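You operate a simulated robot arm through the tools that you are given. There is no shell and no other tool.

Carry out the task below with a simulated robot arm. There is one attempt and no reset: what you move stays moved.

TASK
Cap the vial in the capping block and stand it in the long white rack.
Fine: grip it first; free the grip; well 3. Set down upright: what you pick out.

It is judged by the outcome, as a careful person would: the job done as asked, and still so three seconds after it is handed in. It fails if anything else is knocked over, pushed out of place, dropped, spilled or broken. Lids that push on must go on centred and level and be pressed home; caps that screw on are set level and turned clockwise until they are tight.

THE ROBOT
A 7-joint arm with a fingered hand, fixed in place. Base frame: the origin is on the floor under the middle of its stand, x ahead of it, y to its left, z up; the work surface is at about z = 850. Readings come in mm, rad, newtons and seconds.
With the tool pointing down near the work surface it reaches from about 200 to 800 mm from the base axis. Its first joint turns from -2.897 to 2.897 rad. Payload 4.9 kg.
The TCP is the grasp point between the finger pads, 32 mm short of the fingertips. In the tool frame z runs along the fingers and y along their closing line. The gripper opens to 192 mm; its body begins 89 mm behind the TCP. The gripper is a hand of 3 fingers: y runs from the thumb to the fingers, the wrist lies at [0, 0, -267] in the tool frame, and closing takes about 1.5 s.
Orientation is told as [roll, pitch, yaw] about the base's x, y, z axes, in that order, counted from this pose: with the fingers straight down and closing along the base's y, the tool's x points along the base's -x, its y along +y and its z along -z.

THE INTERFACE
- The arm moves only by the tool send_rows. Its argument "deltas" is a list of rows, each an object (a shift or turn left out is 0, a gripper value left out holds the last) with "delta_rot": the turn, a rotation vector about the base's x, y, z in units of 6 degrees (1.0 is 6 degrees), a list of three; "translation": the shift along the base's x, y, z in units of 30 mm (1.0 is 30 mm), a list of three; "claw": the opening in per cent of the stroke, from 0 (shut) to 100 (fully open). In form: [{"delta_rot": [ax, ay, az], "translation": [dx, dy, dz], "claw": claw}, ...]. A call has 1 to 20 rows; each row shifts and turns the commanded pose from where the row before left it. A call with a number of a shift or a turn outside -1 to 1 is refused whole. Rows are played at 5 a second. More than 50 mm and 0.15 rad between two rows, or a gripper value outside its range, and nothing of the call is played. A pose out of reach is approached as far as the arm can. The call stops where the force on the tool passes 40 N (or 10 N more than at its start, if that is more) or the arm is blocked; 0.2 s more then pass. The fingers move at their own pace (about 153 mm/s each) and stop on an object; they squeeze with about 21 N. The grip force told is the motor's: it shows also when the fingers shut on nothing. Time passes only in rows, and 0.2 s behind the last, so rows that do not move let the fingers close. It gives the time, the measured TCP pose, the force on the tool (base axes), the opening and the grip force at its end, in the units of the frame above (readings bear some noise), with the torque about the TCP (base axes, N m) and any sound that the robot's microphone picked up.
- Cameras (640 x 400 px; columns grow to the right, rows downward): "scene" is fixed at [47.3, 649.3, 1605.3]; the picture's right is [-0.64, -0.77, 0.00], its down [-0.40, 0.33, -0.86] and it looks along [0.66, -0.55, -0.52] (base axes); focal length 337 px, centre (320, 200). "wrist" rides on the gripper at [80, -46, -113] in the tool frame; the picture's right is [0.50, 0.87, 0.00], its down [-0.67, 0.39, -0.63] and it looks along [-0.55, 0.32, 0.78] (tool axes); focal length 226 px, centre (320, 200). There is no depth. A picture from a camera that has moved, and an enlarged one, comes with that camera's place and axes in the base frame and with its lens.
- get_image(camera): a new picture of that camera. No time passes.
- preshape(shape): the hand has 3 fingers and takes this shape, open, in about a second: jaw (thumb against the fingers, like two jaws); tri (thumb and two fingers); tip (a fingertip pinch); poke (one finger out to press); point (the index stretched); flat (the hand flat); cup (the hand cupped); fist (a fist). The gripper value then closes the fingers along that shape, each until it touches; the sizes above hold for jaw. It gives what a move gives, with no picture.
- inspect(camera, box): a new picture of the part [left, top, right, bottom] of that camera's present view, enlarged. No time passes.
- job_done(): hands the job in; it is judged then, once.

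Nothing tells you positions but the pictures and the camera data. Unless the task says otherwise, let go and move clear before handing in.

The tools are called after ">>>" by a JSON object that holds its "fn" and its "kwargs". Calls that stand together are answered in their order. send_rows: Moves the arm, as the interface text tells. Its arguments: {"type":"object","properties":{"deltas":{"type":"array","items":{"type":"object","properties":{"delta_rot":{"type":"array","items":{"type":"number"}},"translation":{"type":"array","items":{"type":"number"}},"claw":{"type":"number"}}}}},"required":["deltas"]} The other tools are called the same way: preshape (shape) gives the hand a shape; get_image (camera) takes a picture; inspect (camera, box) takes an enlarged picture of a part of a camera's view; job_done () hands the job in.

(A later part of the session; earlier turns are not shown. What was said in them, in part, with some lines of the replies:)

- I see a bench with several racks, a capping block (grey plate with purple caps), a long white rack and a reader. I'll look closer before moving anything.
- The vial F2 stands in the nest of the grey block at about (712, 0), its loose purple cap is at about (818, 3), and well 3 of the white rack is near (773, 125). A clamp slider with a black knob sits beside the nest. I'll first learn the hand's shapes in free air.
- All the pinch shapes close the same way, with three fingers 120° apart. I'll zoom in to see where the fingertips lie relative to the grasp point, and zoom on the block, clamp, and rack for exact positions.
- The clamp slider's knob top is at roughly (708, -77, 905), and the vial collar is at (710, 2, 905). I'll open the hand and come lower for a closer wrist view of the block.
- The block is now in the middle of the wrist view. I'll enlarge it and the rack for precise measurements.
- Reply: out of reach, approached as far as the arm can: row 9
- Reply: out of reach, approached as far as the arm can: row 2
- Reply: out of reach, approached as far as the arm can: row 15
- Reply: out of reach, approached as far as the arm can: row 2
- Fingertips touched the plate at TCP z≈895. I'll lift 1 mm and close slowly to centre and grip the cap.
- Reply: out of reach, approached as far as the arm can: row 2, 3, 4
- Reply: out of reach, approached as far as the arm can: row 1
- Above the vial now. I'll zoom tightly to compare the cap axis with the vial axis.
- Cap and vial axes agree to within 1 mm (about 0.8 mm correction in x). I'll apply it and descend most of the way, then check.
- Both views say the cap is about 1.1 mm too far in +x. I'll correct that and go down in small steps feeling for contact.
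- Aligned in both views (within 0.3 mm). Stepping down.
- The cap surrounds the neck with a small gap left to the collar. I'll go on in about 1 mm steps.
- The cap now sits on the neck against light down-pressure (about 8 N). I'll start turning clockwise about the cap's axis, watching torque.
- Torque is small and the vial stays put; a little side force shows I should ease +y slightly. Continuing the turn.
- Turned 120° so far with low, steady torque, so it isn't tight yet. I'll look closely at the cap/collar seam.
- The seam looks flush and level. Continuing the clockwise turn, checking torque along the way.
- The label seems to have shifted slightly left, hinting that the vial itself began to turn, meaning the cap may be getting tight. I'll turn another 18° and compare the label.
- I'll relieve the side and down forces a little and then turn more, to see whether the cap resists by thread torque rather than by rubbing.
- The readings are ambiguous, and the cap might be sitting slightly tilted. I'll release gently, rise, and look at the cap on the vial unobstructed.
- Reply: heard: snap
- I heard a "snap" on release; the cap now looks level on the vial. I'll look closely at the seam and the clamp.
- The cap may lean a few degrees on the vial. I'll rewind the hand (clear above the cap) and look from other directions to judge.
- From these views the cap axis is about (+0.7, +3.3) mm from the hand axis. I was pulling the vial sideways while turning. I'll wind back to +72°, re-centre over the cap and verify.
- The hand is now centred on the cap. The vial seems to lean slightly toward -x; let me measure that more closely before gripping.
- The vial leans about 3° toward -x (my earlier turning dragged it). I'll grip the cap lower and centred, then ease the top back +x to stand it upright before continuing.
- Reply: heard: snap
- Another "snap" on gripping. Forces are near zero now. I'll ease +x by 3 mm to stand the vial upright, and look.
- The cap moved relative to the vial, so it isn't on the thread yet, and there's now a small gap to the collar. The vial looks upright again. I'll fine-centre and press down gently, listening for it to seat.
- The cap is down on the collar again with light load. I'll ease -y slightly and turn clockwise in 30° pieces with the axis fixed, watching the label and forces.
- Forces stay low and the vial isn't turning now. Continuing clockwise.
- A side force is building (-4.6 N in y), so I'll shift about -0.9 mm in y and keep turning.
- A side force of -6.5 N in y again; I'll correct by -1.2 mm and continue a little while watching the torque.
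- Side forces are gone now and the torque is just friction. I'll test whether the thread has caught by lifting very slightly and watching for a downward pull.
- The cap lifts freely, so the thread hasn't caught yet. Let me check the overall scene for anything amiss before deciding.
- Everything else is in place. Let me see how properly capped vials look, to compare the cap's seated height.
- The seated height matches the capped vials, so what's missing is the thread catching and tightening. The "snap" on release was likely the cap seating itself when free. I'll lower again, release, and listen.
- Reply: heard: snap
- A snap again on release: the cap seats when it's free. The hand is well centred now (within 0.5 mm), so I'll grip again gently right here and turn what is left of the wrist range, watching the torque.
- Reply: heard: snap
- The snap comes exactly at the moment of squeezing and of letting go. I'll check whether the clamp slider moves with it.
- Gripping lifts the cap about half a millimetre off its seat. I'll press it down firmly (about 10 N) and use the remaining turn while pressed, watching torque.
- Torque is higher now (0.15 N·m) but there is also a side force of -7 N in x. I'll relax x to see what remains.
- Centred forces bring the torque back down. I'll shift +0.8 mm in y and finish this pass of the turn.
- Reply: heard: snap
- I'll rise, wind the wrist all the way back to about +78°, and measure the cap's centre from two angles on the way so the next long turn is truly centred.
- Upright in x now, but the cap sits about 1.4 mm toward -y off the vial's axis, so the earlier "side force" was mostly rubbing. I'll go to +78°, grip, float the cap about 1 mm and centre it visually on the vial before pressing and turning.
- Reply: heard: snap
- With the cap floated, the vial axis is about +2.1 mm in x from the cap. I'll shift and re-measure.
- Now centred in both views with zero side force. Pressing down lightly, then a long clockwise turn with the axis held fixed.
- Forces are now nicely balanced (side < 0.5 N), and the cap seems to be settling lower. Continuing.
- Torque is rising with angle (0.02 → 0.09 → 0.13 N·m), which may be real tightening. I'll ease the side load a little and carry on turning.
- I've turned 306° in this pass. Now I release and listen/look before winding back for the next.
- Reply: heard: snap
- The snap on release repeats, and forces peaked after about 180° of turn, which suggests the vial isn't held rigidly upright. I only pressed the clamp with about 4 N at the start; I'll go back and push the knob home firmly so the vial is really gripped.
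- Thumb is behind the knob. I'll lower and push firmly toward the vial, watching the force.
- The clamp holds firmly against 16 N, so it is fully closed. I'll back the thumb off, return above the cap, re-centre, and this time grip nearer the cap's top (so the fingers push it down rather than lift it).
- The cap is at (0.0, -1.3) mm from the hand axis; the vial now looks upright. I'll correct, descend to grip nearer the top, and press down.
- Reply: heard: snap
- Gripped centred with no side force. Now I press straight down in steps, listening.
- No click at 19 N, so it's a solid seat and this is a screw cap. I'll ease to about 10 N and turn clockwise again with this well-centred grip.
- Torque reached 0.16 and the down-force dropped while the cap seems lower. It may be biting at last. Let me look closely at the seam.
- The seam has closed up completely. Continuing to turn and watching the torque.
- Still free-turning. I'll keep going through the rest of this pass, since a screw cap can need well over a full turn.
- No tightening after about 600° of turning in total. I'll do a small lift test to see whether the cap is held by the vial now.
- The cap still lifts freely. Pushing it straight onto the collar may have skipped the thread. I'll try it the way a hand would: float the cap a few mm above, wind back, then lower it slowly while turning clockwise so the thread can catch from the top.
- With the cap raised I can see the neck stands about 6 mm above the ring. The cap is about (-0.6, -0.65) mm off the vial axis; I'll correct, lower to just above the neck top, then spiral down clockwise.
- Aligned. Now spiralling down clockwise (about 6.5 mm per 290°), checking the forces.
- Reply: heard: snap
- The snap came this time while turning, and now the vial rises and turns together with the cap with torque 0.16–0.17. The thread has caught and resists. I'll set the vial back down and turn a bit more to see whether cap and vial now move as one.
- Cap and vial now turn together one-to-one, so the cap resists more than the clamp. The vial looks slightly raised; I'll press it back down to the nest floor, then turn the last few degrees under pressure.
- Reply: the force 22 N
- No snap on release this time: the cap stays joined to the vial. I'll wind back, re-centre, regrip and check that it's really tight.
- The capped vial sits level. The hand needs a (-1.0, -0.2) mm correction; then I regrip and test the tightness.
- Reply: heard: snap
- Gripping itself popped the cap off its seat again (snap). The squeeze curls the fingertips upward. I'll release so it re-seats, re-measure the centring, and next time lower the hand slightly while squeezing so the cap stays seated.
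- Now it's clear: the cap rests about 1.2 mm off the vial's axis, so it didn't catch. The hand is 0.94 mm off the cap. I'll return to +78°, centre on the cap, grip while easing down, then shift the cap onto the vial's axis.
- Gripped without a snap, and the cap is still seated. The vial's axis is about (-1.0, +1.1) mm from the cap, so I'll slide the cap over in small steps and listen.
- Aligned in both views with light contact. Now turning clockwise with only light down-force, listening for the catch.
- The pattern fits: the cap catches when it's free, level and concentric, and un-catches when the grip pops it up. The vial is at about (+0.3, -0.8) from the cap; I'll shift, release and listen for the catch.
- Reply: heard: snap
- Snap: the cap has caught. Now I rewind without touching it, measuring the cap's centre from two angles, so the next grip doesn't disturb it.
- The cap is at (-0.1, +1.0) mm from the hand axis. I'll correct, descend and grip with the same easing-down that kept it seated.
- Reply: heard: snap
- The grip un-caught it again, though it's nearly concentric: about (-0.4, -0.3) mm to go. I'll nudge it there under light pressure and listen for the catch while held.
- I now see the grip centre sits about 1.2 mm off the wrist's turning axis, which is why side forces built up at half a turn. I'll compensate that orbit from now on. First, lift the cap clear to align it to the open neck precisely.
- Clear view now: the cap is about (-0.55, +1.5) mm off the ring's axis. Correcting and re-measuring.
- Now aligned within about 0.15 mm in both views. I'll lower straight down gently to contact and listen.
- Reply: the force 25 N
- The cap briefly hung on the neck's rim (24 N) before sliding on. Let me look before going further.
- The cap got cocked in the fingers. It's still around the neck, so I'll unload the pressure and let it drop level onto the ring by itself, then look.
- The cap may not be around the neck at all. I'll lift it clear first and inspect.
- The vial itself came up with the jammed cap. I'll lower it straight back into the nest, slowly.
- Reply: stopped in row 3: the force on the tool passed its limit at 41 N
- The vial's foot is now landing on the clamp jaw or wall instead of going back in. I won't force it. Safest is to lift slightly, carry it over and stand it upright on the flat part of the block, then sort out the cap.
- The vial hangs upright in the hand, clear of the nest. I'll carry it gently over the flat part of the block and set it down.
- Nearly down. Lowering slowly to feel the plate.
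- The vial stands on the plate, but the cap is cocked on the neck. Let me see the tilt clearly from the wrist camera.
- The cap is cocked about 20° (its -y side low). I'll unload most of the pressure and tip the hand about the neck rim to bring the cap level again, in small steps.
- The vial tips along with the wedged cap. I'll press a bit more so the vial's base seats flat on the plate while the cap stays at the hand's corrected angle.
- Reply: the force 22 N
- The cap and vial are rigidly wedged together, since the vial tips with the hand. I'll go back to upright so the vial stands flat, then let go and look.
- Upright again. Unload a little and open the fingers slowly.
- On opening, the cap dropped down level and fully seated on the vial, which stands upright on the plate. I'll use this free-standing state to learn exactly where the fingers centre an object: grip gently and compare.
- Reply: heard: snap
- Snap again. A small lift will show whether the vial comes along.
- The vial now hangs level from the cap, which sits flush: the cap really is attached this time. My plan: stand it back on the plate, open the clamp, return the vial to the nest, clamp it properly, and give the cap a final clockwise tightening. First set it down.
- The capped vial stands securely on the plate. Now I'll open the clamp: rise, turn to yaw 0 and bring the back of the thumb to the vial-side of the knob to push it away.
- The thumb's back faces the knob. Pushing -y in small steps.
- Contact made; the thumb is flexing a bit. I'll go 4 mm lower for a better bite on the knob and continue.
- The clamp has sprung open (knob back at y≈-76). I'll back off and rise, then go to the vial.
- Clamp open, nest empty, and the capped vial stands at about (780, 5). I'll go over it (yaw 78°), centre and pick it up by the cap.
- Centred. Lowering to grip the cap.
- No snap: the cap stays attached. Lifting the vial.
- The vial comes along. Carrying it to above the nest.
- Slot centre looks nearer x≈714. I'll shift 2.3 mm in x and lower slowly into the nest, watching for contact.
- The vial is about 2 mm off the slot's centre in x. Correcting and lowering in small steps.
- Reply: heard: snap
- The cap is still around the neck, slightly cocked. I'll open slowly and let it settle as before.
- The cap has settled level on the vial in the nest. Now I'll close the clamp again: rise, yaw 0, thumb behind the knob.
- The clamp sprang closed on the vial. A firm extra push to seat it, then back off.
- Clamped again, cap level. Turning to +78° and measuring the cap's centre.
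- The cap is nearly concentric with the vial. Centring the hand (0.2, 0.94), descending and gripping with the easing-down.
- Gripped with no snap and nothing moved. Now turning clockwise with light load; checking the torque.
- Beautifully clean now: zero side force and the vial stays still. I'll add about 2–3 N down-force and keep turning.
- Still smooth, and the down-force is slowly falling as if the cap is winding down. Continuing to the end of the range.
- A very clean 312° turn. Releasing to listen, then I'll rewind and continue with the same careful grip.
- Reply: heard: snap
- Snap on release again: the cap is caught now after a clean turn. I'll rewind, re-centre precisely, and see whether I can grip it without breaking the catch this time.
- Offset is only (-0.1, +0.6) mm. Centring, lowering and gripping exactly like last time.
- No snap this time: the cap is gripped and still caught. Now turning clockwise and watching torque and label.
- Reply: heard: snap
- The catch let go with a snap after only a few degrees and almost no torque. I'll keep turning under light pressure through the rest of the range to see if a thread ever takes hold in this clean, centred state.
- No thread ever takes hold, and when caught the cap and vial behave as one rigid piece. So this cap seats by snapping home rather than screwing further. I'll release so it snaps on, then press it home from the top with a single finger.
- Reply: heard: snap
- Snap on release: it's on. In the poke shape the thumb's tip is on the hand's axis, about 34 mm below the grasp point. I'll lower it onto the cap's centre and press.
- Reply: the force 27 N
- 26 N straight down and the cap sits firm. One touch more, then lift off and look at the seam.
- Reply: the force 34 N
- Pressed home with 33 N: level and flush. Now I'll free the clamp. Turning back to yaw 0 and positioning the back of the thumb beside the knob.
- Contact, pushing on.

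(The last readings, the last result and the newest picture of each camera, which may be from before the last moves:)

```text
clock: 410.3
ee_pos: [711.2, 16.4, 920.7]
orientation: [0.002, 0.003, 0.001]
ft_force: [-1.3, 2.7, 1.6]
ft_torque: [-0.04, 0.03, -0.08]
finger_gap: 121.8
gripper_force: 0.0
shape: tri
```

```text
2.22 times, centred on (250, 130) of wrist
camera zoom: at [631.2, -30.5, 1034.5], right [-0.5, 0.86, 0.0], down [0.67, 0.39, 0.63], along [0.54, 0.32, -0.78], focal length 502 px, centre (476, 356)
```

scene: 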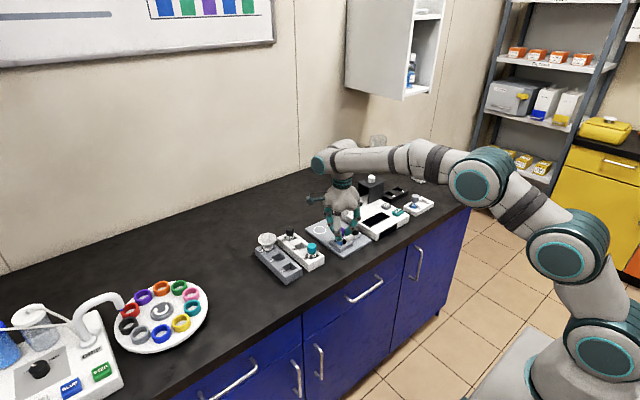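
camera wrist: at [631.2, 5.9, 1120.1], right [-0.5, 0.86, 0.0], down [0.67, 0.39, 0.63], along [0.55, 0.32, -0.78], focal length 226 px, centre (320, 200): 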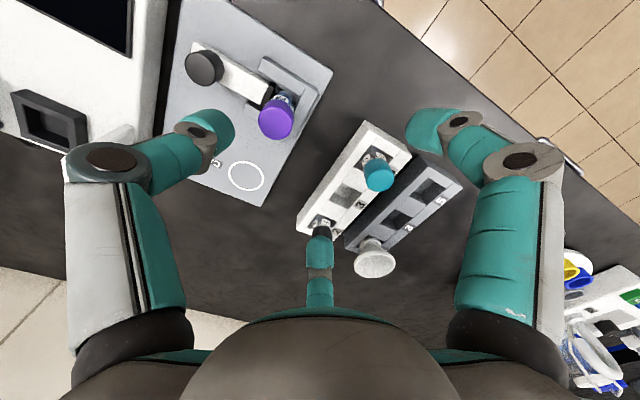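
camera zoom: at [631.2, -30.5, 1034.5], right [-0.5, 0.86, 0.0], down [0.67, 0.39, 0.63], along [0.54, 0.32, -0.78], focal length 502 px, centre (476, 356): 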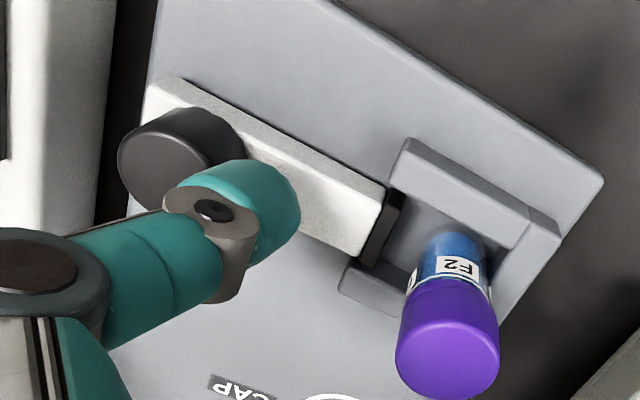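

The clamp is open and the vial stands free in the nest. I'll back off, rise, and go over the vial at yaw 0 (best for the tight rack).

>>> {"fn": "send_rows", "kwargs": {"deltas": [{"translation": [0, 0.2, 0]}, {"translation": [0, 0.15, 0.2]}, {"translation": [0, 0, 0.9]}, {"translation": [0, 0, 0.9]}, {"translation": [0, 0, 0.4], "claw": 26}, {"translation": [0.06, -0.3, 0]}, {"translation": [0, -0.3, 0]}, {}]}}

>>> {"fn": "inspect", "kwargs": {"camera": "wrist", "box": [260, 80, 380, 190]}}

>>> {"fn": "inspect", "kwargs": {"camera": "scene", "box": [330, 205, 380, 255]}}

```text
clock: 412.1
ee_pos: [711.5, 9.2, 994.1]
orientation: [0.0, 0.001, 0.001]
ft_force: [-0.4, 0.0, 0.4]
ft_torque: [0.01, 0.0, -0.02]
finger_gap: 50.3
gripper_force: 0.0
shape: tri
```

```text
3.64 times, centred on (320, 135) of wrist
camera zoom: at [633.1, -38.2, 1106.6], right [-0.5, 0.86, 0.0], down [0.67, 0.39, 0.63], along [0.55, 0.32, -0.78], focal length 822 px, centre (320, 436)
```

zoom: 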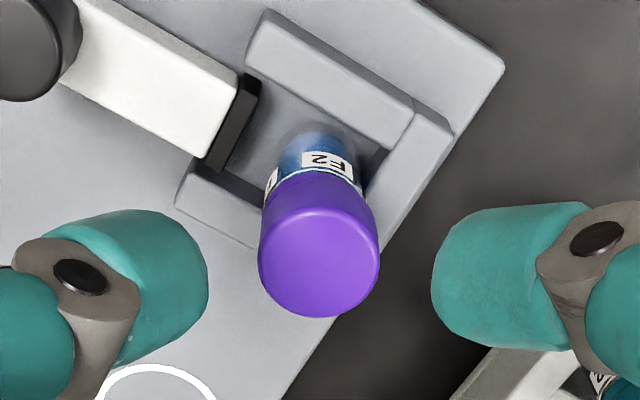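

```text
8.00 times, centred on (355, 230) of scene
camera zoom: at [47.3, 649.3, 1605.3], right [-0.64, -0.77, 0.0], down [-0.4, 0.33, -0.86], along [0.66, -0.55, -0.52], focal length 2697 px, centre (40, -40)
```

zoom: 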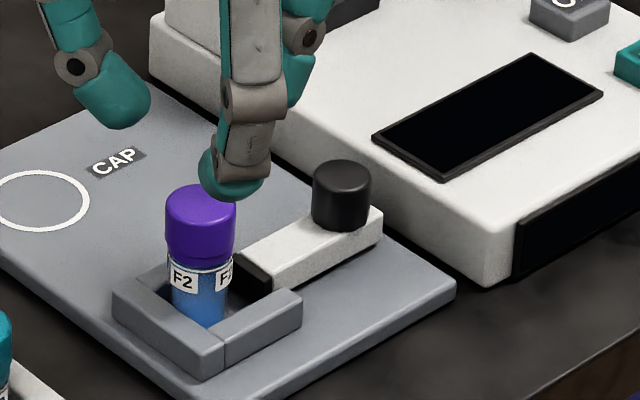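

Clamp open and the vial upright. I'll centre over the cap (about +1.5, +0.7 mm), lower and grip it gently.

>>> {"fn": "send_rows", "kwargs": {"deltas": [{"translation": [0.05, 0.023, 0]}, {"translation": [0, 0, -0.9]}, {"translation": [0, 0, -0.6]}, {}]}}

>>> {"fn": "inspect", "kwargs": {"camera": "wrist", "box": [270, 100, 370, 200]}}

```text
clock: 413.1
ee_pos: [713.9, 9.9, 948.0]
orientation: [0.0, 0.002, 0.001]
ft_force: [0.7, -0.3, 0.0]
ft_torque: [-0.01, 0.02, -0.02]
finger_gap: 50.3
gripper_force: 0.1
shape: tri
```

```text
4.00 times, centred on (320, 150) of wrist
camera zoom: at [634.7, -36.8, 1061.7], right [-0.5, 0.86, 0.0], down [0.67, 0.39, 0.63], along [0.55, 0.32, -0.78], focal length 904 px, centre (320, 400)
```

zoom: 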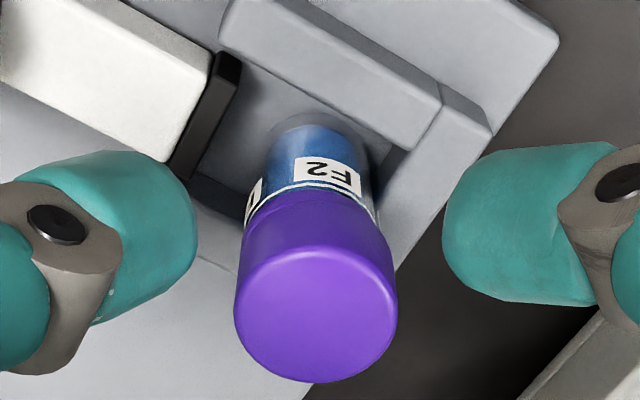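

>>> {"fn": "send_rows", "kwargs": {"deltas": [{"translation": [0.025, -0.015, -0.25]}, {"translation": [0, 0, -0.18]}, {}, {"claw": 20}, {"claw": 17}, {"claw": 15}, {"claw": 14}, {"claw": 13}, {"claw": 12.3}, {"claw": 11.7}, {"claw": 11.2}, {"claw": 10.7}, {"claw": 10}, {"claw": 9}, {}]}}

>>> {"fn": "inspect", "kwargs": {"camera": "wrist", "box": [270, 110, 370, 210]}}

>>> {"fn": "inspect", "kwargs": {"camera": "scene", "box": [342, 220, 362, 245]}}

```text
clock: 416.3
ee_pos: [715.4, 8.8, 934.9]
orientation: [-0.001, 0.001, 0.002]
ft_force: [0.0, 0.2, 0.0]
ft_torque: [-0.02, 0.02, -0.01]
finger_gap: 22.0
gripper_force: 21.0
shape: tri
```

```text
4.00 times, centred on (320, 160) of wrist
camera zoom: at [635.2, -37.4, 1048.4], right [-0.5, 0.86, 0.0], down [0.67, 0.39, 0.63], along [0.55, 0.32, -0.78], focal length 904 px, centre (320, 360)
```

zoom: 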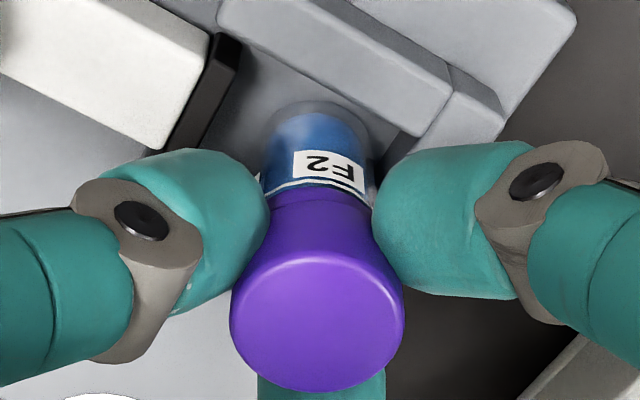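

```text
16.00 times, centred on (352, 232) of scene
camera zoom: at [47.3, 649.3, 1605.3], right [-0.64, -0.77, 0.0], down [-0.4, 0.33, -0.86], along [0.66, -0.55, -0.52], focal length 5394 px, centre (-192, -320)
```

zoom: 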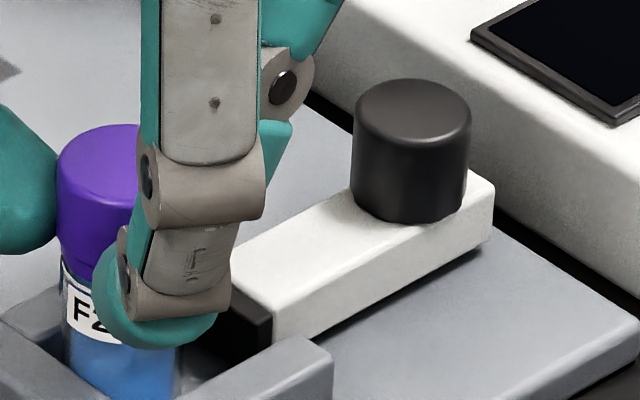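

No snap; lifting slowly to see the vial come along.

>>> {"fn": "send_rows", "kwargs": {"deltas": [{"translation": [0, 0, 0.15]}, {"translation": [0, 0, 0.25]}, {"translation": [0, 0, 0.3]}, {}]}}

>>> {"fn": "inspect", "kwargs": {"camera": "scene", "box": [335, 205, 375, 250]}}

>>> {"fn": "inspect", "kwargs": {"camera": "wrist", "box": [260, 90, 380, 210]}}

```text
clock: 417.3
ee_pos: [716.1, 9.1, 957.6]
orientation: [-0.001, 0.001, 0.001]
ft_force: [1.1, -0.4, -0.3]
ft_torque: [0.03, -0.02, 0.01]
finger_gap: 22.3
gripper_force: 20.9
shape: tri
```

```text
8.89 times, centred on (355, 228) of scene
camera zoom: at [47.3, 649.3, 1605.3], right [-0.64, -0.77, 0.0], down [-0.4, 0.33, -0.86], along [0.66, -0.55, -0.52], focal length 2996 px, centre (9, -44)
```

zoom: 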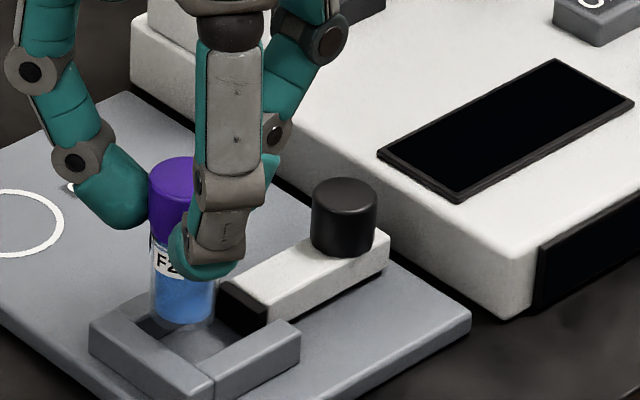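

```text
3.33 times, centred on (320, 150) of wrist
camera zoom: at [635.4, -37.5, 1069.6], right [-0.5, 0.86, 0.0], down [0.67, 0.39, 0.63], along [0.55, 0.32, -0.78], focal length 754 px, centre (320, 367)
```

zoom: 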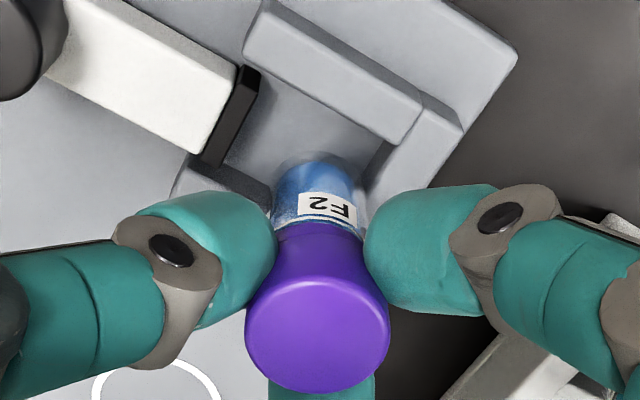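

The capped vial comes up as one piece. Raising well above the other vials and moving over the rack.

>>> {"fn": "send_rows", "kwargs": {"deltas": [{"translation": [0, 0, 0.5]}, {"translation": [0, 0, 0.6]}, {"translation": [0, 0, 0.5]}, {"translation": [0.3, 0.5, 0]}, {"translation": [0.4, 0.7, 0]}, {"translation": [0.4, 0.7, 0]}, {"translation": [0.4, 0.7, 0]}, {"translation": [0.3, 0.6, 0]}, {}]}}

>>> {"fn": "get_image", "kwargs": {"camera": "wrist"}}

>>> {"fn": "inspect", "kwargs": {"camera": "scene", "box": [260, 190, 350, 280]}}

```text
clock: 419.3
ee_pos: [770.1, 105.9, 1004.8]
orientation: [0.0, 0.002, 0.001]
ft_force: [-0.2, -0.6, -0.5]
ft_torque: [0.03, 0.04, -0.02]
finger_gap: 22.0
gripper_force: 21.1
shape: tri
```

```text
taken
camera wrist: at [689.5, 59.1, 1118.0], right [-0.5, 0.86, 0.0], down [0.67, 0.39, 0.63], along [0.55, 0.32, -0.78], focal length 226 px, centre (320, 200)
```

wrist: 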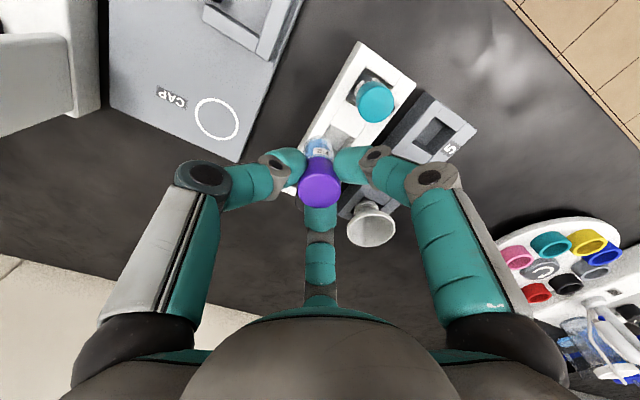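

```text
4.44 times, centred on (305, 235) of scene
camera zoom: at [47.3, 649.3, 1605.3], right [-0.64, -0.77, 0.0], down [-0.4, 0.33, -0.86], along [0.66, -0.55, -0.52], focal length 1498 px, centre (387, 44)
```

zoom: 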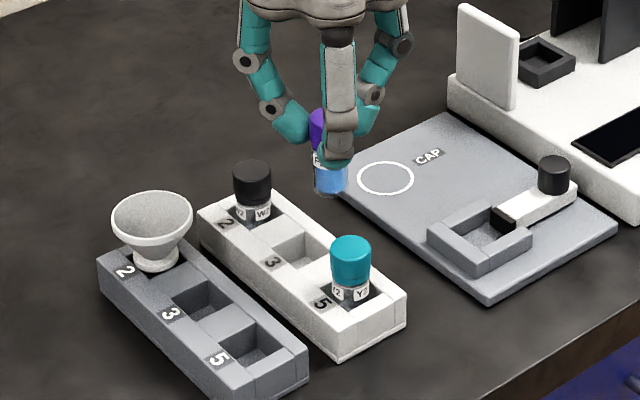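

Holding the vial beside the rack. I'll zoom to fix well 3's position precisely.

>>> {"fn": "inspect", "kwargs": {"camera": "wrist", "box": [280, 60, 420, 200]}}

>>> {"fn": "inspect", "kwargs": {"camera": "scene", "box": [300, 230, 345, 270]}}

>>> {"fn": "inspect", "kwargs": {"camera": "scene", "box": [295, 205, 345, 265]}}

```text
2.86 times, centred on (350, 130) of wrist
camera zoom: at [689.5, 59.1, 1118.0], right [-0.5, 0.86, 0.0], down [0.67, 0.39, 0.63], along [0.55, 0.32, -0.78], focal length 646 px, centre (234, 400)
```

zoom: 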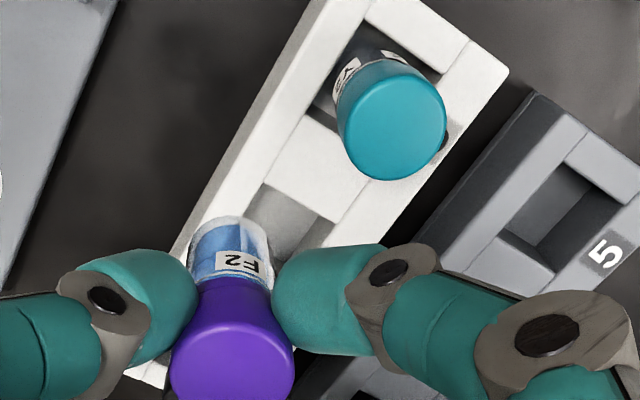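

```text
10.00 times, centred on (322, 250) of scene
camera zoom: at [47.3, 649.3, 1605.3], right [-0.64, -0.77, 0.0], down [-0.4, 0.33, -0.86], along [0.66, -0.55, -0.52], focal length 3371 px, centre (295, -300)
```

zoom: 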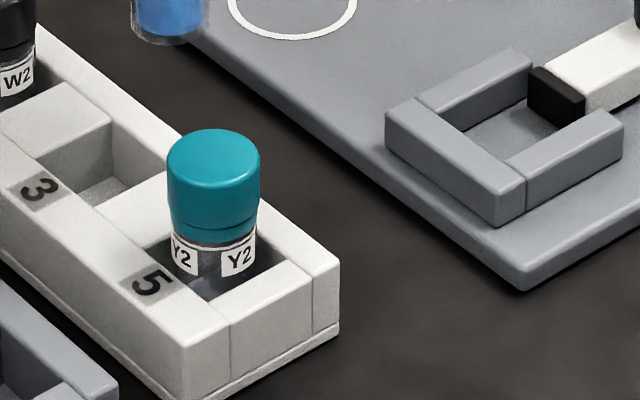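

```text
6.67 times, centred on (320, 235) of scene
camera zoom: at [47.3, 649.3, 1605.3], right [-0.64, -0.77, 0.0], down [-0.4, 0.33, -0.86], along [0.66, -0.55, -0.52], focal length 2247 px, centre (320, -33)
```

zoom: 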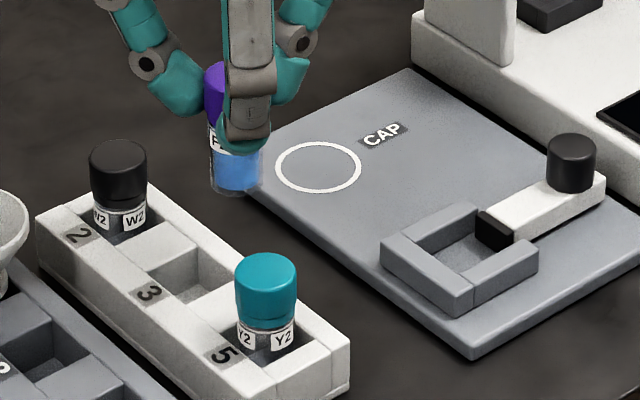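

Estimates for well 3's centre agree on about (774.5, 127.5). I'll move the vial above it and check relative alignment in both views.

>>> {"fn": "send_rows", "kwargs": {"deltas": [{"translation": [0.08, 0.4, 0]}, {"translation": [0.067, 0.35, 0]}, {}]}}

>>> {"fn": "inspect", "kwargs": {"camera": "wrist", "box": [240, 40, 400, 200]}}

>>> {"fn": "inspect", "kwargs": {"camera": "scene", "box": [285, 205, 335, 265]}}

```text
clock: 420.1
ee_pos: [774.1, 128.4, 1003.9]
orientation: [-0.003, 0.002, 0.002]
ft_force: [0.6, -1.0, 0.1]
ft_torque: [-0.04, -0.01, 0.01]
finger_gap: 22.6
gripper_force: 20.5
shape: tri
```

```text
2.50 times, centred on (320, 120) of wrist
camera zoom: at [694.1, 81.5, 1117.7], right [-0.5, 0.87, 0.0], down [0.67, 0.39, 0.63], along [0.55, 0.32, -0.78], focal length 565 px, centre (320, 400)
```

zoom: 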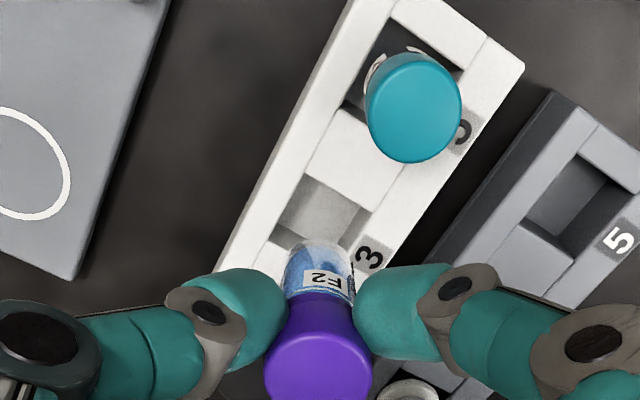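

```text
6.67 times, centred on (310, 235) of scene
camera zoom: at [47.3, 649.3, 1605.3], right [-0.64, -0.77, 0.0], down [-0.4, 0.33, -0.86], along [0.66, -0.55, -0.52], focal length 2247 px, centre (387, -33)
```

zoom: 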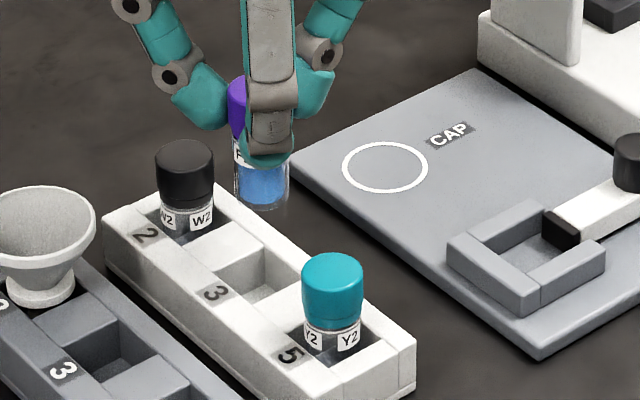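

Well 3's centre measures (775.5, 128.7) in this clear view; the vial axis is at about (774.8, 127.4). Small correction, then lowering part way and checking.

>>> {"fn": "send_rows", "kwargs": {"deltas": [{"translation": [0.023, 0.043, 0]}, {"translation": [0, 0, -0.5]}, {"translation": [0, 0, -0.5]}, {}]}}

>>> {"fn": "inspect", "kwargs": {"camera": "wrist", "box": [240, 60, 400, 200]}}

>>> {"fn": "inspect", "kwargs": {"camera": "scene", "box": [290, 215, 330, 260]}}

```text
clock: 421.1
ee_pos: [773.0, 129.0, 973.9]
orientation: [0.0, 0.0, 0.003]
ft_force: [0.4, -0.2, -0.7]
ft_torque: [0.04, -0.01, 0.0]
finger_gap: 22.0
gripper_force: 21.3
shape: tri
```

```text
2.86 times, centred on (320, 130) of wrist
camera zoom: at [694.3, 82.3, 1087.3], right [-0.5, 0.86, 0.0], down [0.67, 0.39, 0.63], along [0.55, 0.32, -0.78], focal length 646 px, centre (320, 400)
```

zoom: 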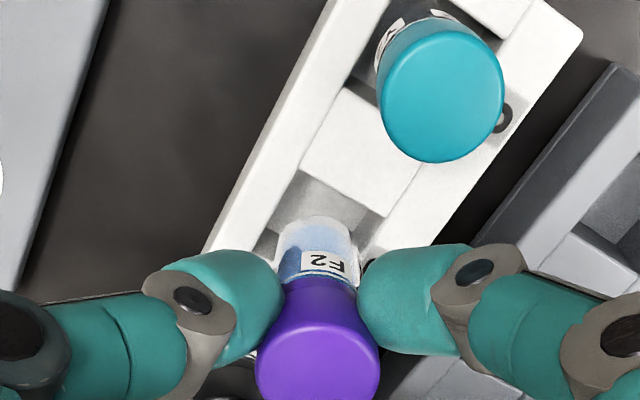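

```text
8.89 times, centred on (310, 238) of scene
camera zoom: at [47.3, 649.3, 1605.3], right [-0.64, -0.77, 0.0], down [-0.4, 0.33, -0.86], along [0.66, -0.55, -0.52], focal length 2996 px, centre (409, -133)
```

zoom: 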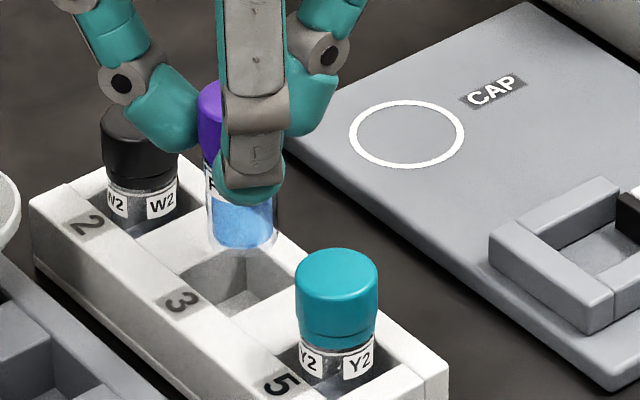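

Both views suggest moving about (+1.5, +1.3) mm. Applying and lowering toward the well mouth.

>>> {"fn": "send_rows", "kwargs": {"deltas": [{"translation": [0.05, 0.043, 0]}, {"translation": [0, 0, -0.25]}, {"translation": [0, 0, -0.2]}, {}]}}

>>> {"fn": "inspect", "kwargs": {"camera": "wrist", "box": [240, 70, 400, 200]}}

>>> {"fn": "inspect", "kwargs": {"camera": "scene", "box": [292, 220, 327, 260]}}

```text
clock: 422.1
ee_pos: [777.4, 132.2, 960.6]
orientation: [0.001, 0.002, 0.003]
ft_force: [0.9, -0.6, -1.1]
ft_torque: [0.01, 0.01, -0.01]
finger_gap: 22.2
gripper_force: 20.8
shape: tri
```

```text
3.08 times, centred on (320, 135) of wrist
camera zoom: at [696.1, 83.6, 1074.1], right [-0.5, 0.86, 0.0], down [0.67, 0.39, 0.63], along [0.55, 0.32, -0.78], focal length 696 px, centre (320, 400)
```

zoom: 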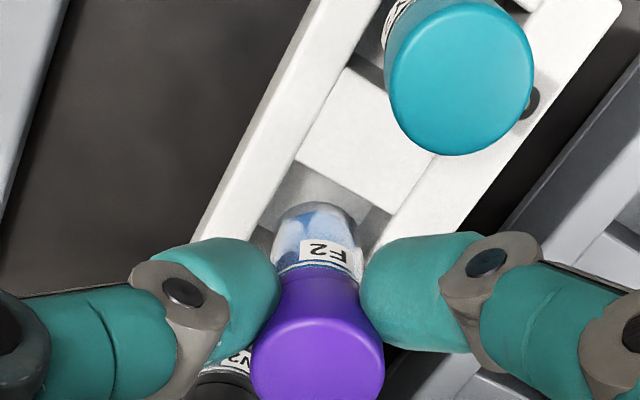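

```text
10.00 times, centred on (310, 240) of scene
camera zoom: at [47.3, 649.3, 1605.3], right [-0.64, -0.77, 0.0], down [-0.4, 0.33, -0.86], along [0.66, -0.55, -0.52], focal length 3371 px, centre (425, -200)
```

zoom: 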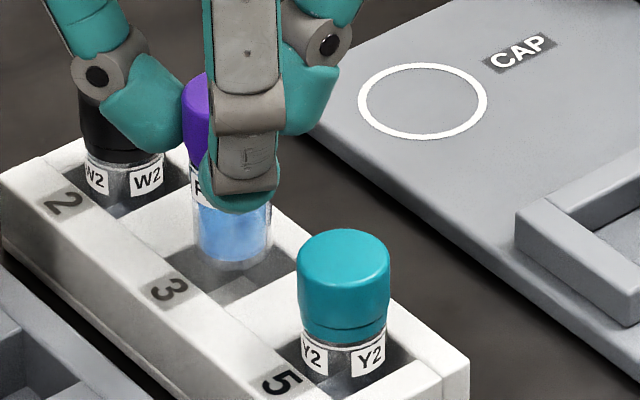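

The fingers have several mm of room beside both neighbours. Lowering in small steps, watching for the vial's foot touching the rim.

>>> {"fn": "send_rows", "kwargs": {"deltas": [{"translation": [0, 0, -0.1]}, {"translation": [0, 0, -0.1]}, {}]}}

>>> {"fn": "send_rows", "kwargs": {"deltas": [{"translation": [0, 0, -0.1]}, {"translation": [0, 0, -0.05]}, {}]}}

>>> {"fn": "inspect", "kwargs": {"camera": "scene", "box": [292, 220, 327, 260]}}

>>> {"fn": "inspect", "kwargs": {"camera": "wrist", "box": [240, 70, 400, 200]}}

```text
clock: 422.9
ee_pos: [776.0, 130.8, 954.5]
orientation: [-0.002, 0.003, 0.002]
ft_force: [0.6, -0.3, 0.6]
ft_torque: [0.0, 0.02, -0.03]
finger_gap: 22.3
gripper_force: 20.7
shape: tri
```

```text
clock: 423.7
ee_pos: [777.8, 129.9, 950.1]
orientation: [0.0, 0.002, 0.003]
ft_force: [-0.4, -0.7, -0.2]
ft_torque: [-0.01, -0.05, 0.02]
finger_gap: 21.8
gripper_force: 20.8
shape: tri
```

```text
10.00 times, centred on (310, 240) of scene
camera zoom: at [47.3, 649.3, 1605.3], right [-0.64, -0.77, 0.0], down [-0.4, 0.33, -0.86], along [0.66, -0.55, -0.52], focal length 3371 px, centre (425, -200)
```

zoom: 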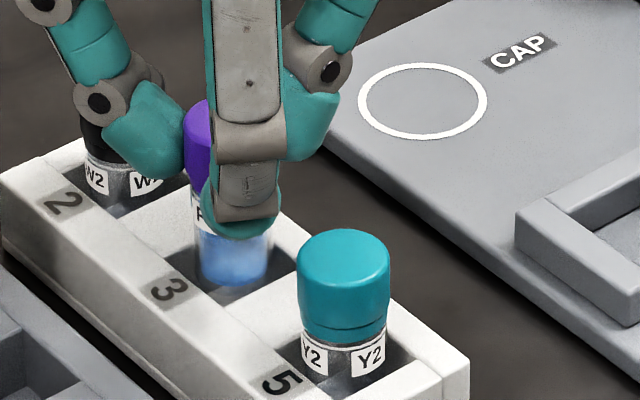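

```text
3.08 times, centred on (320, 135) of wrist
camera zoom: at [696.0, 83.5, 1063.3], right [-0.5, 0.86, 0.0], down [0.67, 0.39, 0.63], along [0.55, 0.32, -0.78], focal length 696 px, centre (320, 400)
```

zoom: 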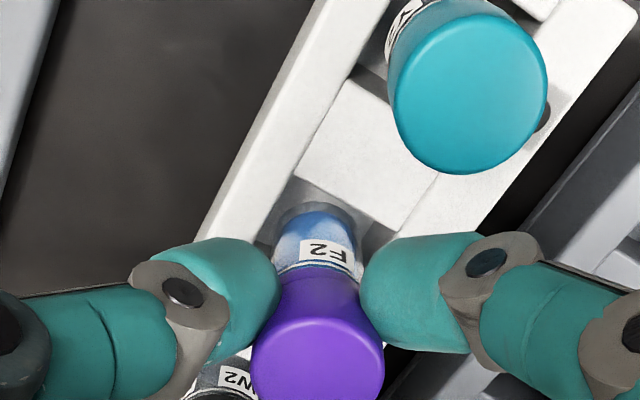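

The vial is entering the well with no contact. Continuing gently.

>>> {"fn": "send_rows", "kwargs": {"deltas": [{"translation": [0, 0, -0.1]}, {"translation": [0, 0, -0.1]}, {}]}}

>>> {"fn": "send_rows", "kwargs": {"deltas": [{"translation": [0, 0, -0.1]}, {"translation": [0, 0, -0.07]}, {}]}}

>>> {"fn": "inspect", "kwargs": {"camera": "scene", "box": [292, 220, 327, 260]}}

>>> {"fn": "inspect", "kwargs": {"camera": "wrist", "box": [240, 70, 400, 220]}}

```text
clock: 424.5
ee_pos: [776.6, 129.9, 944.3]
orientation: [0.0, 0.002, 0.002]
ft_force: [0.5, -0.2, 0.0]
ft_torque: [-0.02, 0.0, -0.02]
finger_gap: 22.2
gripper_force: 20.8
shape: tri
```

```text
clock: 425.3
ee_pos: [776.6, 130.8, 939.9]
orientation: [0.0, 0.001, 0.002]
ft_force: [0.0, 0.1, -0.3]
ft_torque: [-0.01, 0.01, -0.01]
finger_gap: 22.2
gripper_force: 21.0
shape: tri
```

```text
10.00 times, centred on (310, 240) of scene
camera zoom: at [47.3, 649.3, 1605.3], right [-0.64, -0.77, 0.0], down [-0.4, 0.33, -0.86], along [0.66, -0.55, -0.52], focal length 3371 px, centre (425, -200)
```

zoom: 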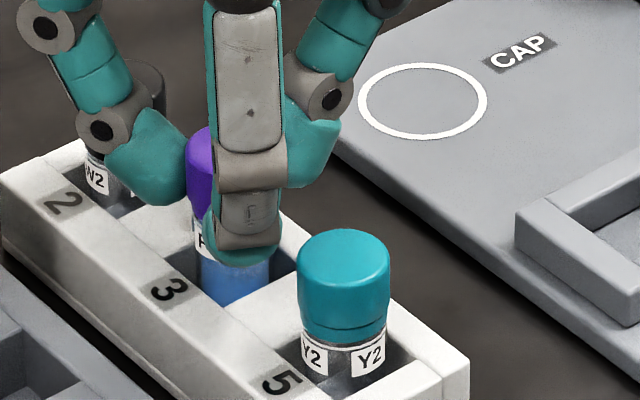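

```text
2.67 times, centred on (320, 145) of wrist
camera zoom: at [696.0, 83.3, 1052.0], right [-0.5, 0.86, 0.0], down [0.67, 0.39, 0.63], along [0.55, 0.32, -0.78], focal length 603 px, centre (320, 347)
```

zoom: 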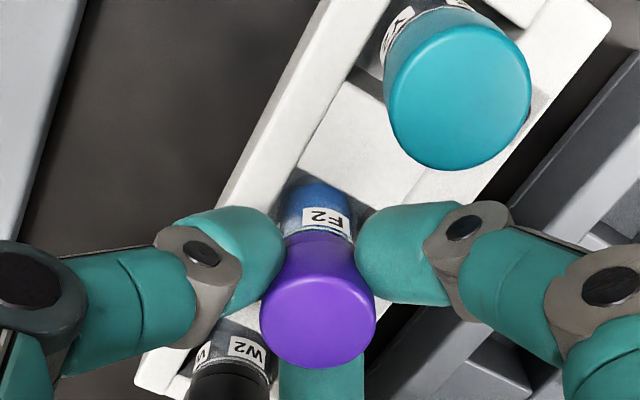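

>>> {"fn": "send_rows", "kwargs": {"deltas": [{"translation": [0, 0, -0.08]}, {"translation": [0, 0, -0.06]}, {}]}}

>>> {"fn": "send_rows", "kwargs": {"deltas": [{"translation": [0, 0, -0.05]}, {}]}}

>>> {"fn": "send_rows", "kwargs": {"deltas": [{"translation": [0, 0, -0.04]}, {}]}}

```text
clock: 426.1
ee_pos: [776.3, 130.0, 935.1]
orientation: [0.0, 0.002, 0.001]
ft_force: [-0.6, 0.7, 0.3]
ft_torque: [0.04, 0.01, 0.0]
finger_gap: 22.3
gripper_force: 20.9
shape: tri
```

```text
clock: 426.7
ee_pos: [776.6, 131.4, 933.8]
orientation: [0.001, 0.002, 0.003]
ft_force: [0.3, -0.5, -0.7]
ft_torque: [0.01, 0.0, -0.01]
finger_gap: 22.3
gripper_force: 21.1
shape: tri
```

```text
clock: 427.3
ee_pos: [776.7, 131.1, 932.1]
orientation: [0.0, 0.002, 0.001]
ft_force: [-0.3, 0.0, -0.4]
ft_torque: [-0.03, 0.0, -0.01]
finger_gap: 22.1
gripper_force: 20.9
shape: tri
```

>>> {"fn": "send_rows", "kwargs": {"deltas": [{"translation": [0, 0, -0.035]}, {}]}}

>>> {"fn": "send_rows", "kwargs": {"deltas": [{"translation": [0, 0, -0.035]}, {}]}}

>>> {"fn": "inspect", "kwargs": {"camera": "scene", "box": [292, 220, 327, 260]}}

```text
clock: 427.9
ee_pos: [776.2, 131.4, 931.2]
orientation: [0.0, 0.002, 0.001]
ft_force: [-0.6, -0.3, 0.0]
ft_torque: [0.01, 0.07, 0.02]
finger_gap: 22.2
gripper_force: 21.4
shape: tri
```

```text
clock: 428.5
ee_pos: [776.5, 130.2, 930.1]
orientation: [0.001, 0.001, 0.002]
ft_force: [-0.1, 0.5, -0.1]
ft_torque: [0.0, 0.03, 0.01]
finger_gap: 22.3
gripper_force: 21.3
shape: tri
```

```text
10.00 times, centred on (310, 240) of scene
camera zoom: at [47.3, 649.3, 1605.3], right [-0.64, -0.77, 0.0], down [-0.4, 0.33, -0.86], along [0.66, -0.55, -0.52], focal length 3371 px, centre (425, -200)
```

zoom: 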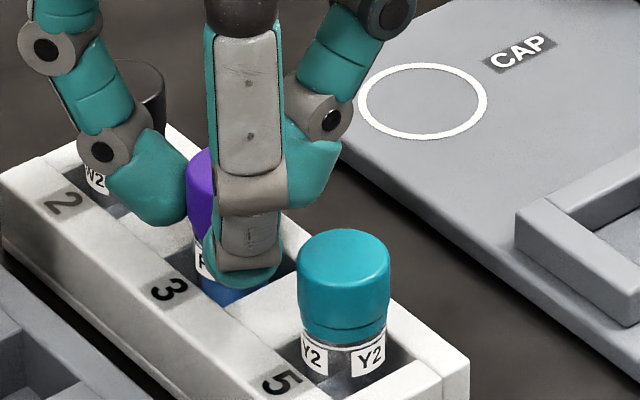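

>>> {"fn": "send_rows", "kwargs": {"deltas": [{"translation": [0, 0, -0.035]}, {}]}}

>>> {"fn": "send_rows", "kwargs": {"deltas": [{"translation": [0, 0, -0.035]}, {}]}}

>>> {"fn": "send_rows", "kwargs": {"deltas": [{"translation": [0, 0, -0.035]}, {}]}}

```text
clock: 429.1
ee_pos: [777.8, 130.1, 930.6]
orientation: [0.001, 0.0, 0.0]
ft_force: [0.5, 0.4, 2.5]
ft_torque: [0.03, 0.03, 0.02]
finger_gap: 22.5
gripper_force: 20.8
shape: tri
```

```text
clock: 429.7
ee_pos: [776.7, 130.8, 928.6]
orientation: [0.0, 0.0, 0.002]
ft_force: [-0.7, 0.2, 7.2]
ft_torque: [-0.01, 0.03, 0.0]
finger_gap: 22.4
gripper_force: 20.6
shape: tri
```

```text
clock: 430.3
ee_pos: [777.4, 130.0, 928.6]
orientation: [0.0, -0.003, 0.002]
ft_force: [-1.0, 0.2, 13.1]
ft_torque: [0.0, 0.01, -0.03]
finger_gap: 22.8
gripper_force: 20.2
shape: tri
```

The vial stands on the well floor. Easing the pressure off and opening the fingers slightly.

>>> {"fn": "send_rows", "kwargs": {"deltas": [{"translation": [0, 0, 0.06]}, {}]}}

>>> {"fn": "send_rows", "kwargs": {"deltas": [{"claw": 10.5}, {"claw": 12}, {"claw": 13.5}, {"claw": 15}, {"claw": 17}, {"claw": 19}, {"claw": 21}, {}]}}

>>> {"fn": "inspect", "kwargs": {"camera": "wrist", "box": [240, 80, 400, 220]}}

>>> {"fn": "inspect", "kwargs": {"camera": "scene", "box": [292, 220, 327, 260]}}

```text
clock: 430.9
ee_pos: [776.2, 130.9, 929.5]
orientation: [-0.001, 0.002, 0.002]
ft_force: [1.1, 2.1, 9.4]
ft_torque: [0.01, -0.03, 0.02]
finger_gap: 22.7
gripper_force: 20.8
shape: tri
```

```text
clock: 432.7
ee_pos: [776.2, 129.8, 928.2]
orientation: [-0.001, 0.001, 0.001]
ft_force: [0.7, -0.2, -0.6]
ft_torque: [-0.01, 0.0, -0.04]
finger_gap: 39.8
gripper_force: 0.1
shape: tri
```

```text
2.86 times, centred on (320, 150) of wrist
camera zoom: at [695.9, 83.4, 1041.8], right [-0.5, 0.86, 0.0], down [0.67, 0.39, 0.63], along [0.55, 0.32, -0.78], focal length 646 px, centre (320, 343)
```

zoom: 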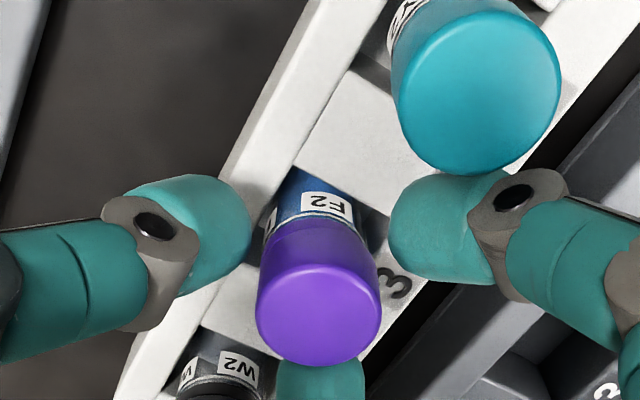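

```text
10.00 times, centred on (310, 240) of scene
camera zoom: at [47.3, 649.3, 1605.3], right [-0.64, -0.77, 0.0], down [-0.4, 0.33, -0.86], along [0.66, -0.55, -0.52], focal length 3371 px, centre (425, -200)
```

zoom: 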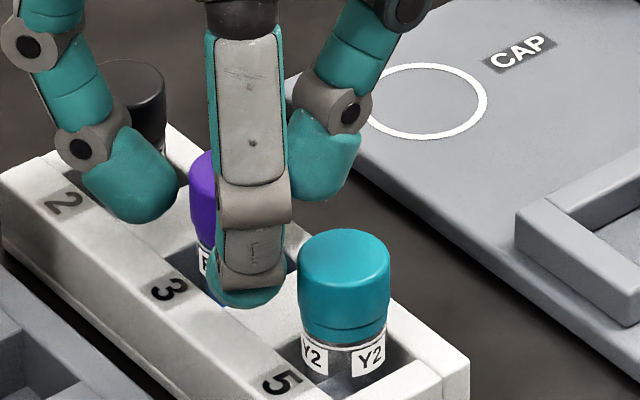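

Released without a snap. Rising straight up and inspecting.

>>> {"fn": "send_rows", "kwargs": {"deltas": [{"translation": [0, 0, 0.3]}, {"translation": [0, 0, 0.5]}, {"translation": [0, 0, 0.9]}, {"translation": [0, 0, 0.9]}, {}]}}

>>> {"fn": "inspect", "kwargs": {"camera": "scene", "box": [285, 215, 335, 270]}}

>>> {"fn": "inspect", "kwargs": {"camera": "wrist", "box": [240, 60, 400, 200]}}

```text
clock: 433.9
ee_pos: [776.2, 130.6, 1006.6]
orientation: [-0.001, 0.001, 0.0]
ft_force: [-0.3, 0.2, 0.7]
ft_torque: [0.0, 0.0, 0.0]
finger_gap: 40.2
gripper_force: 0.1
shape: tri
```

```text
7.27 times, centred on (310, 242) of scene
camera zoom: at [47.3, 649.3, 1605.3], right [-0.64, -0.77, 0.0], down [-0.4, 0.33, -0.86], along [0.66, -0.55, -0.52], focal length 2452 px, centre (393, -109)
```

zoom: 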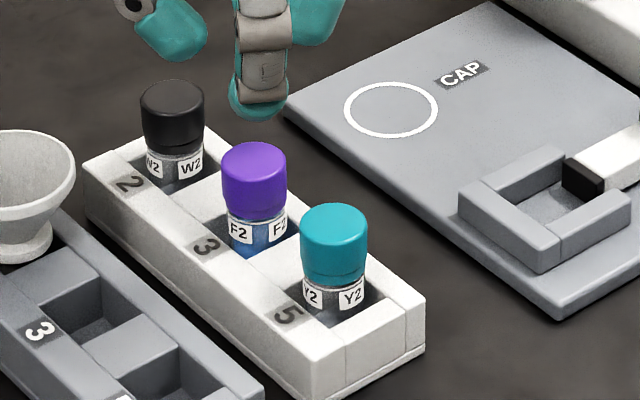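

```text
2.86 times, centred on (320, 130) of wrist
camera zoom: at [695.7, 83.3, 1119.4], right [-0.5, 0.86, 0.0], down [0.67, 0.39, 0.63], along [0.55, 0.32, -0.78], focal length 646 px, centre (320, 400)
```

zoom: 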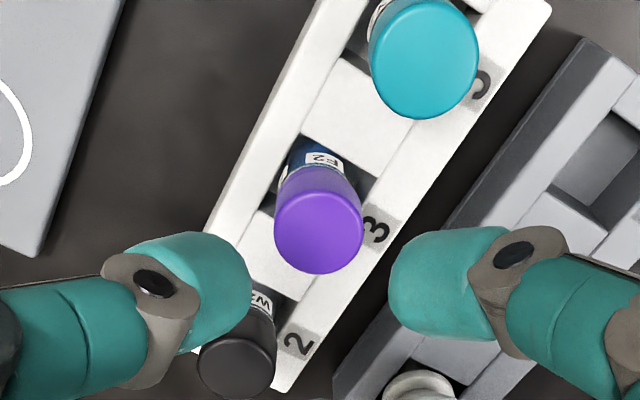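

F2 stands in well 3 between W2 and Y2. Let me compare the cap's seating with its neighbours close up.

>>> {"fn": "inspect", "kwargs": {"camera": "scene", "box": [300, 230, 320, 252]}}

>>> {"fn": "inspect", "kwargs": {"camera": "wrist", "box": [295, 90, 345, 135]}}

```text
16.00 times, centred on (310, 241) of scene
camera zoom: at [47.3, 649.3, 1605.3], right [-0.64, -0.77, 0.0], down [-0.4, 0.33, -0.86], along [0.66, -0.55, -0.52], focal length 5394 px, centre (480, -456)
```

zoom: 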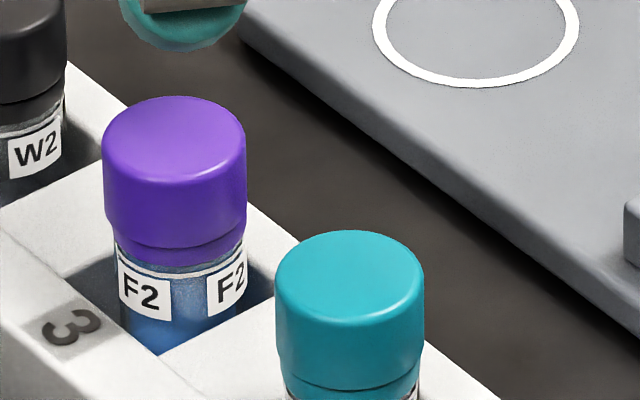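

```text
8.89 times, centred on (320, 112) of wrist
camera zoom: at [695.7, 83.3, 1119.4], right [-0.5, 0.86, 0.0], down [0.67, 0.39, 0.63], along [0.55, 0.32, -0.78], focal length 2009 px, centre (320, 978)
```

zoom: 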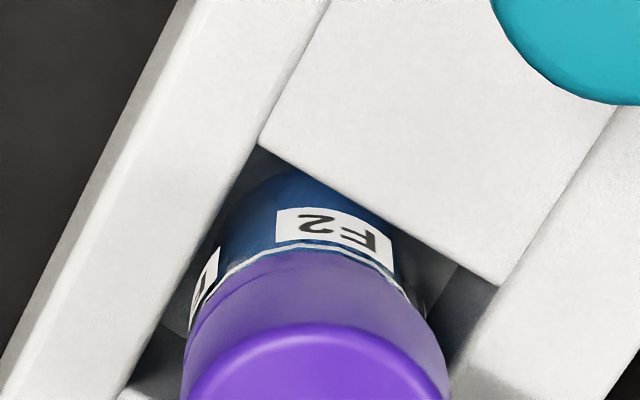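

F2's cap sits level and flush like its neighbours, in well 3. I'll move the hand clear and take a last overall look.

>>> {"fn": "send_rows", "kwargs": {"deltas": [{"translation": [-0.3, -0.3, 0.9]}, {"translation": [-0.8, -0.8, 0.9]}, {"translation": [-0.9, -0.9, 0.9]}, {"translation": [-0.9, -0.9, 0.5]}, {"translation": [-0.9, -0.9, 0]}, {}]}}

>>> {"fn": "inspect", "kwargs": {"camera": "scene", "box": [245, 180, 445, 290]}}

>>> {"fn": "inspect", "kwargs": {"camera": "scene", "box": [295, 225, 325, 260]}}

>>> {"fn": "get_image", "kwargs": {"camera": "scene"}}

```text
clock: 435.3
ee_pos: [662.1, 16.3, 1102.4]
orientation: [0.0, 0.002, 0.001]
ft_force: [-0.1, -0.5, -0.1]
ft_torque: [0.0, 0.0, -0.01]
finger_gap: 40.2
gripper_force: 0.1
shape: tri
```

```text
3.20 times, centred on (345, 235) of scene
camera zoom: at [47.3, 649.3, 1605.3], right [-0.64, -0.77, 0.0], down [-0.4, 0.33, -0.86], along [0.66, -0.55, -0.52], focal length 1079 px, centre (240, 88)
```

zoom: 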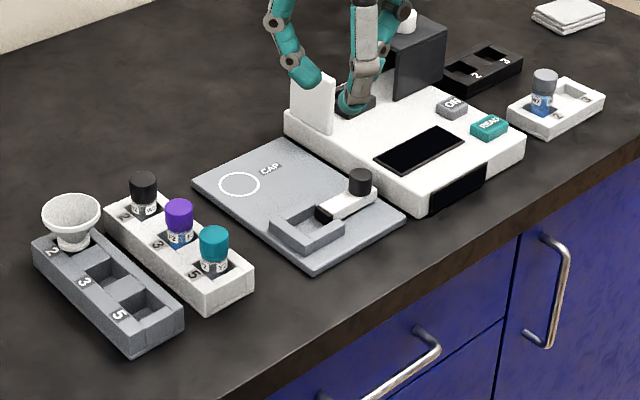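

```text
11.43 times, centred on (310, 242) of scene
camera zoom: at [47.3, 649.3, 1605.3], right [-0.64, -0.77, 0.0], down [-0.4, 0.33, -0.86], along [0.66, -0.55, -0.52], focal length 3852 px, centre (434, -286)
```

zoom: 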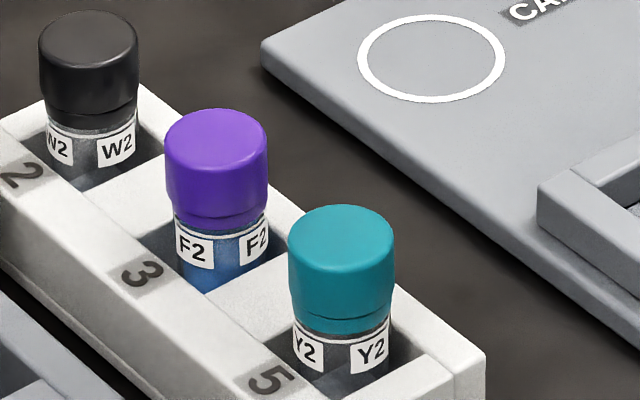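

```text
taken
```

scene: 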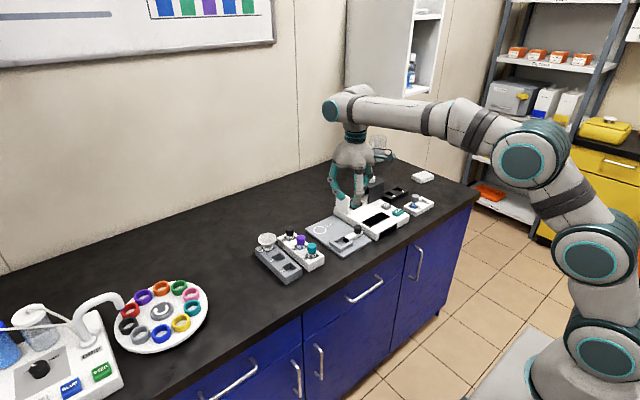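

I'm handing it in now. Capped vial F2 is in well 3 of the long white rack, upright between W2 and Y2. The cap is level and sits at the same height as on the neighbouring capped vials. The clamp is open, nothing else has moved, and the hand is clear.

One point I can't confirm is how the cap fastens. I turned it clockwise through several full turns and never felt a thread tighten. It snapped on, and I pressed it down with 33 N. After that the vial lifted by the cap as one piece.

Along the way the vial briefly came out of the nest. I stood it upright on the block and put it back in the nest.

>>> {"fn": "job_done", "kwargs": {}}

```text
The job is handed in.
```

I handed the job in: vial F2 is capped and standing upright in well 3 of the long white rack, between W2 and Y2. The clamp is open again, and nothing else on the bench moved or fell.

**Cap:** it sits level and at the same height as the caps on the neighbouring vials. I can't say it is screwed tight. I turned it clockwise through several full turns with the vial clamped, and no thread ever tightened. What held was a snap fit, which I pressed home with 33 N. The vial then lifted by the cap as one piece. If this cap is meant to be screwed tight, that step is not confirmed.

**Mishaps on the way:**
- The cap jammed at an angle on the neck once, and lifting it pulled the vial out of the closed clamp.
- The foot of the vial then pressed on the nest at 41 N when I tried to lower it back in.
- I stood the vial upright on the block, opened the clamp, put the vial back and clamped it again. The cap went on with the clamp closed. I saw no spill or damage.
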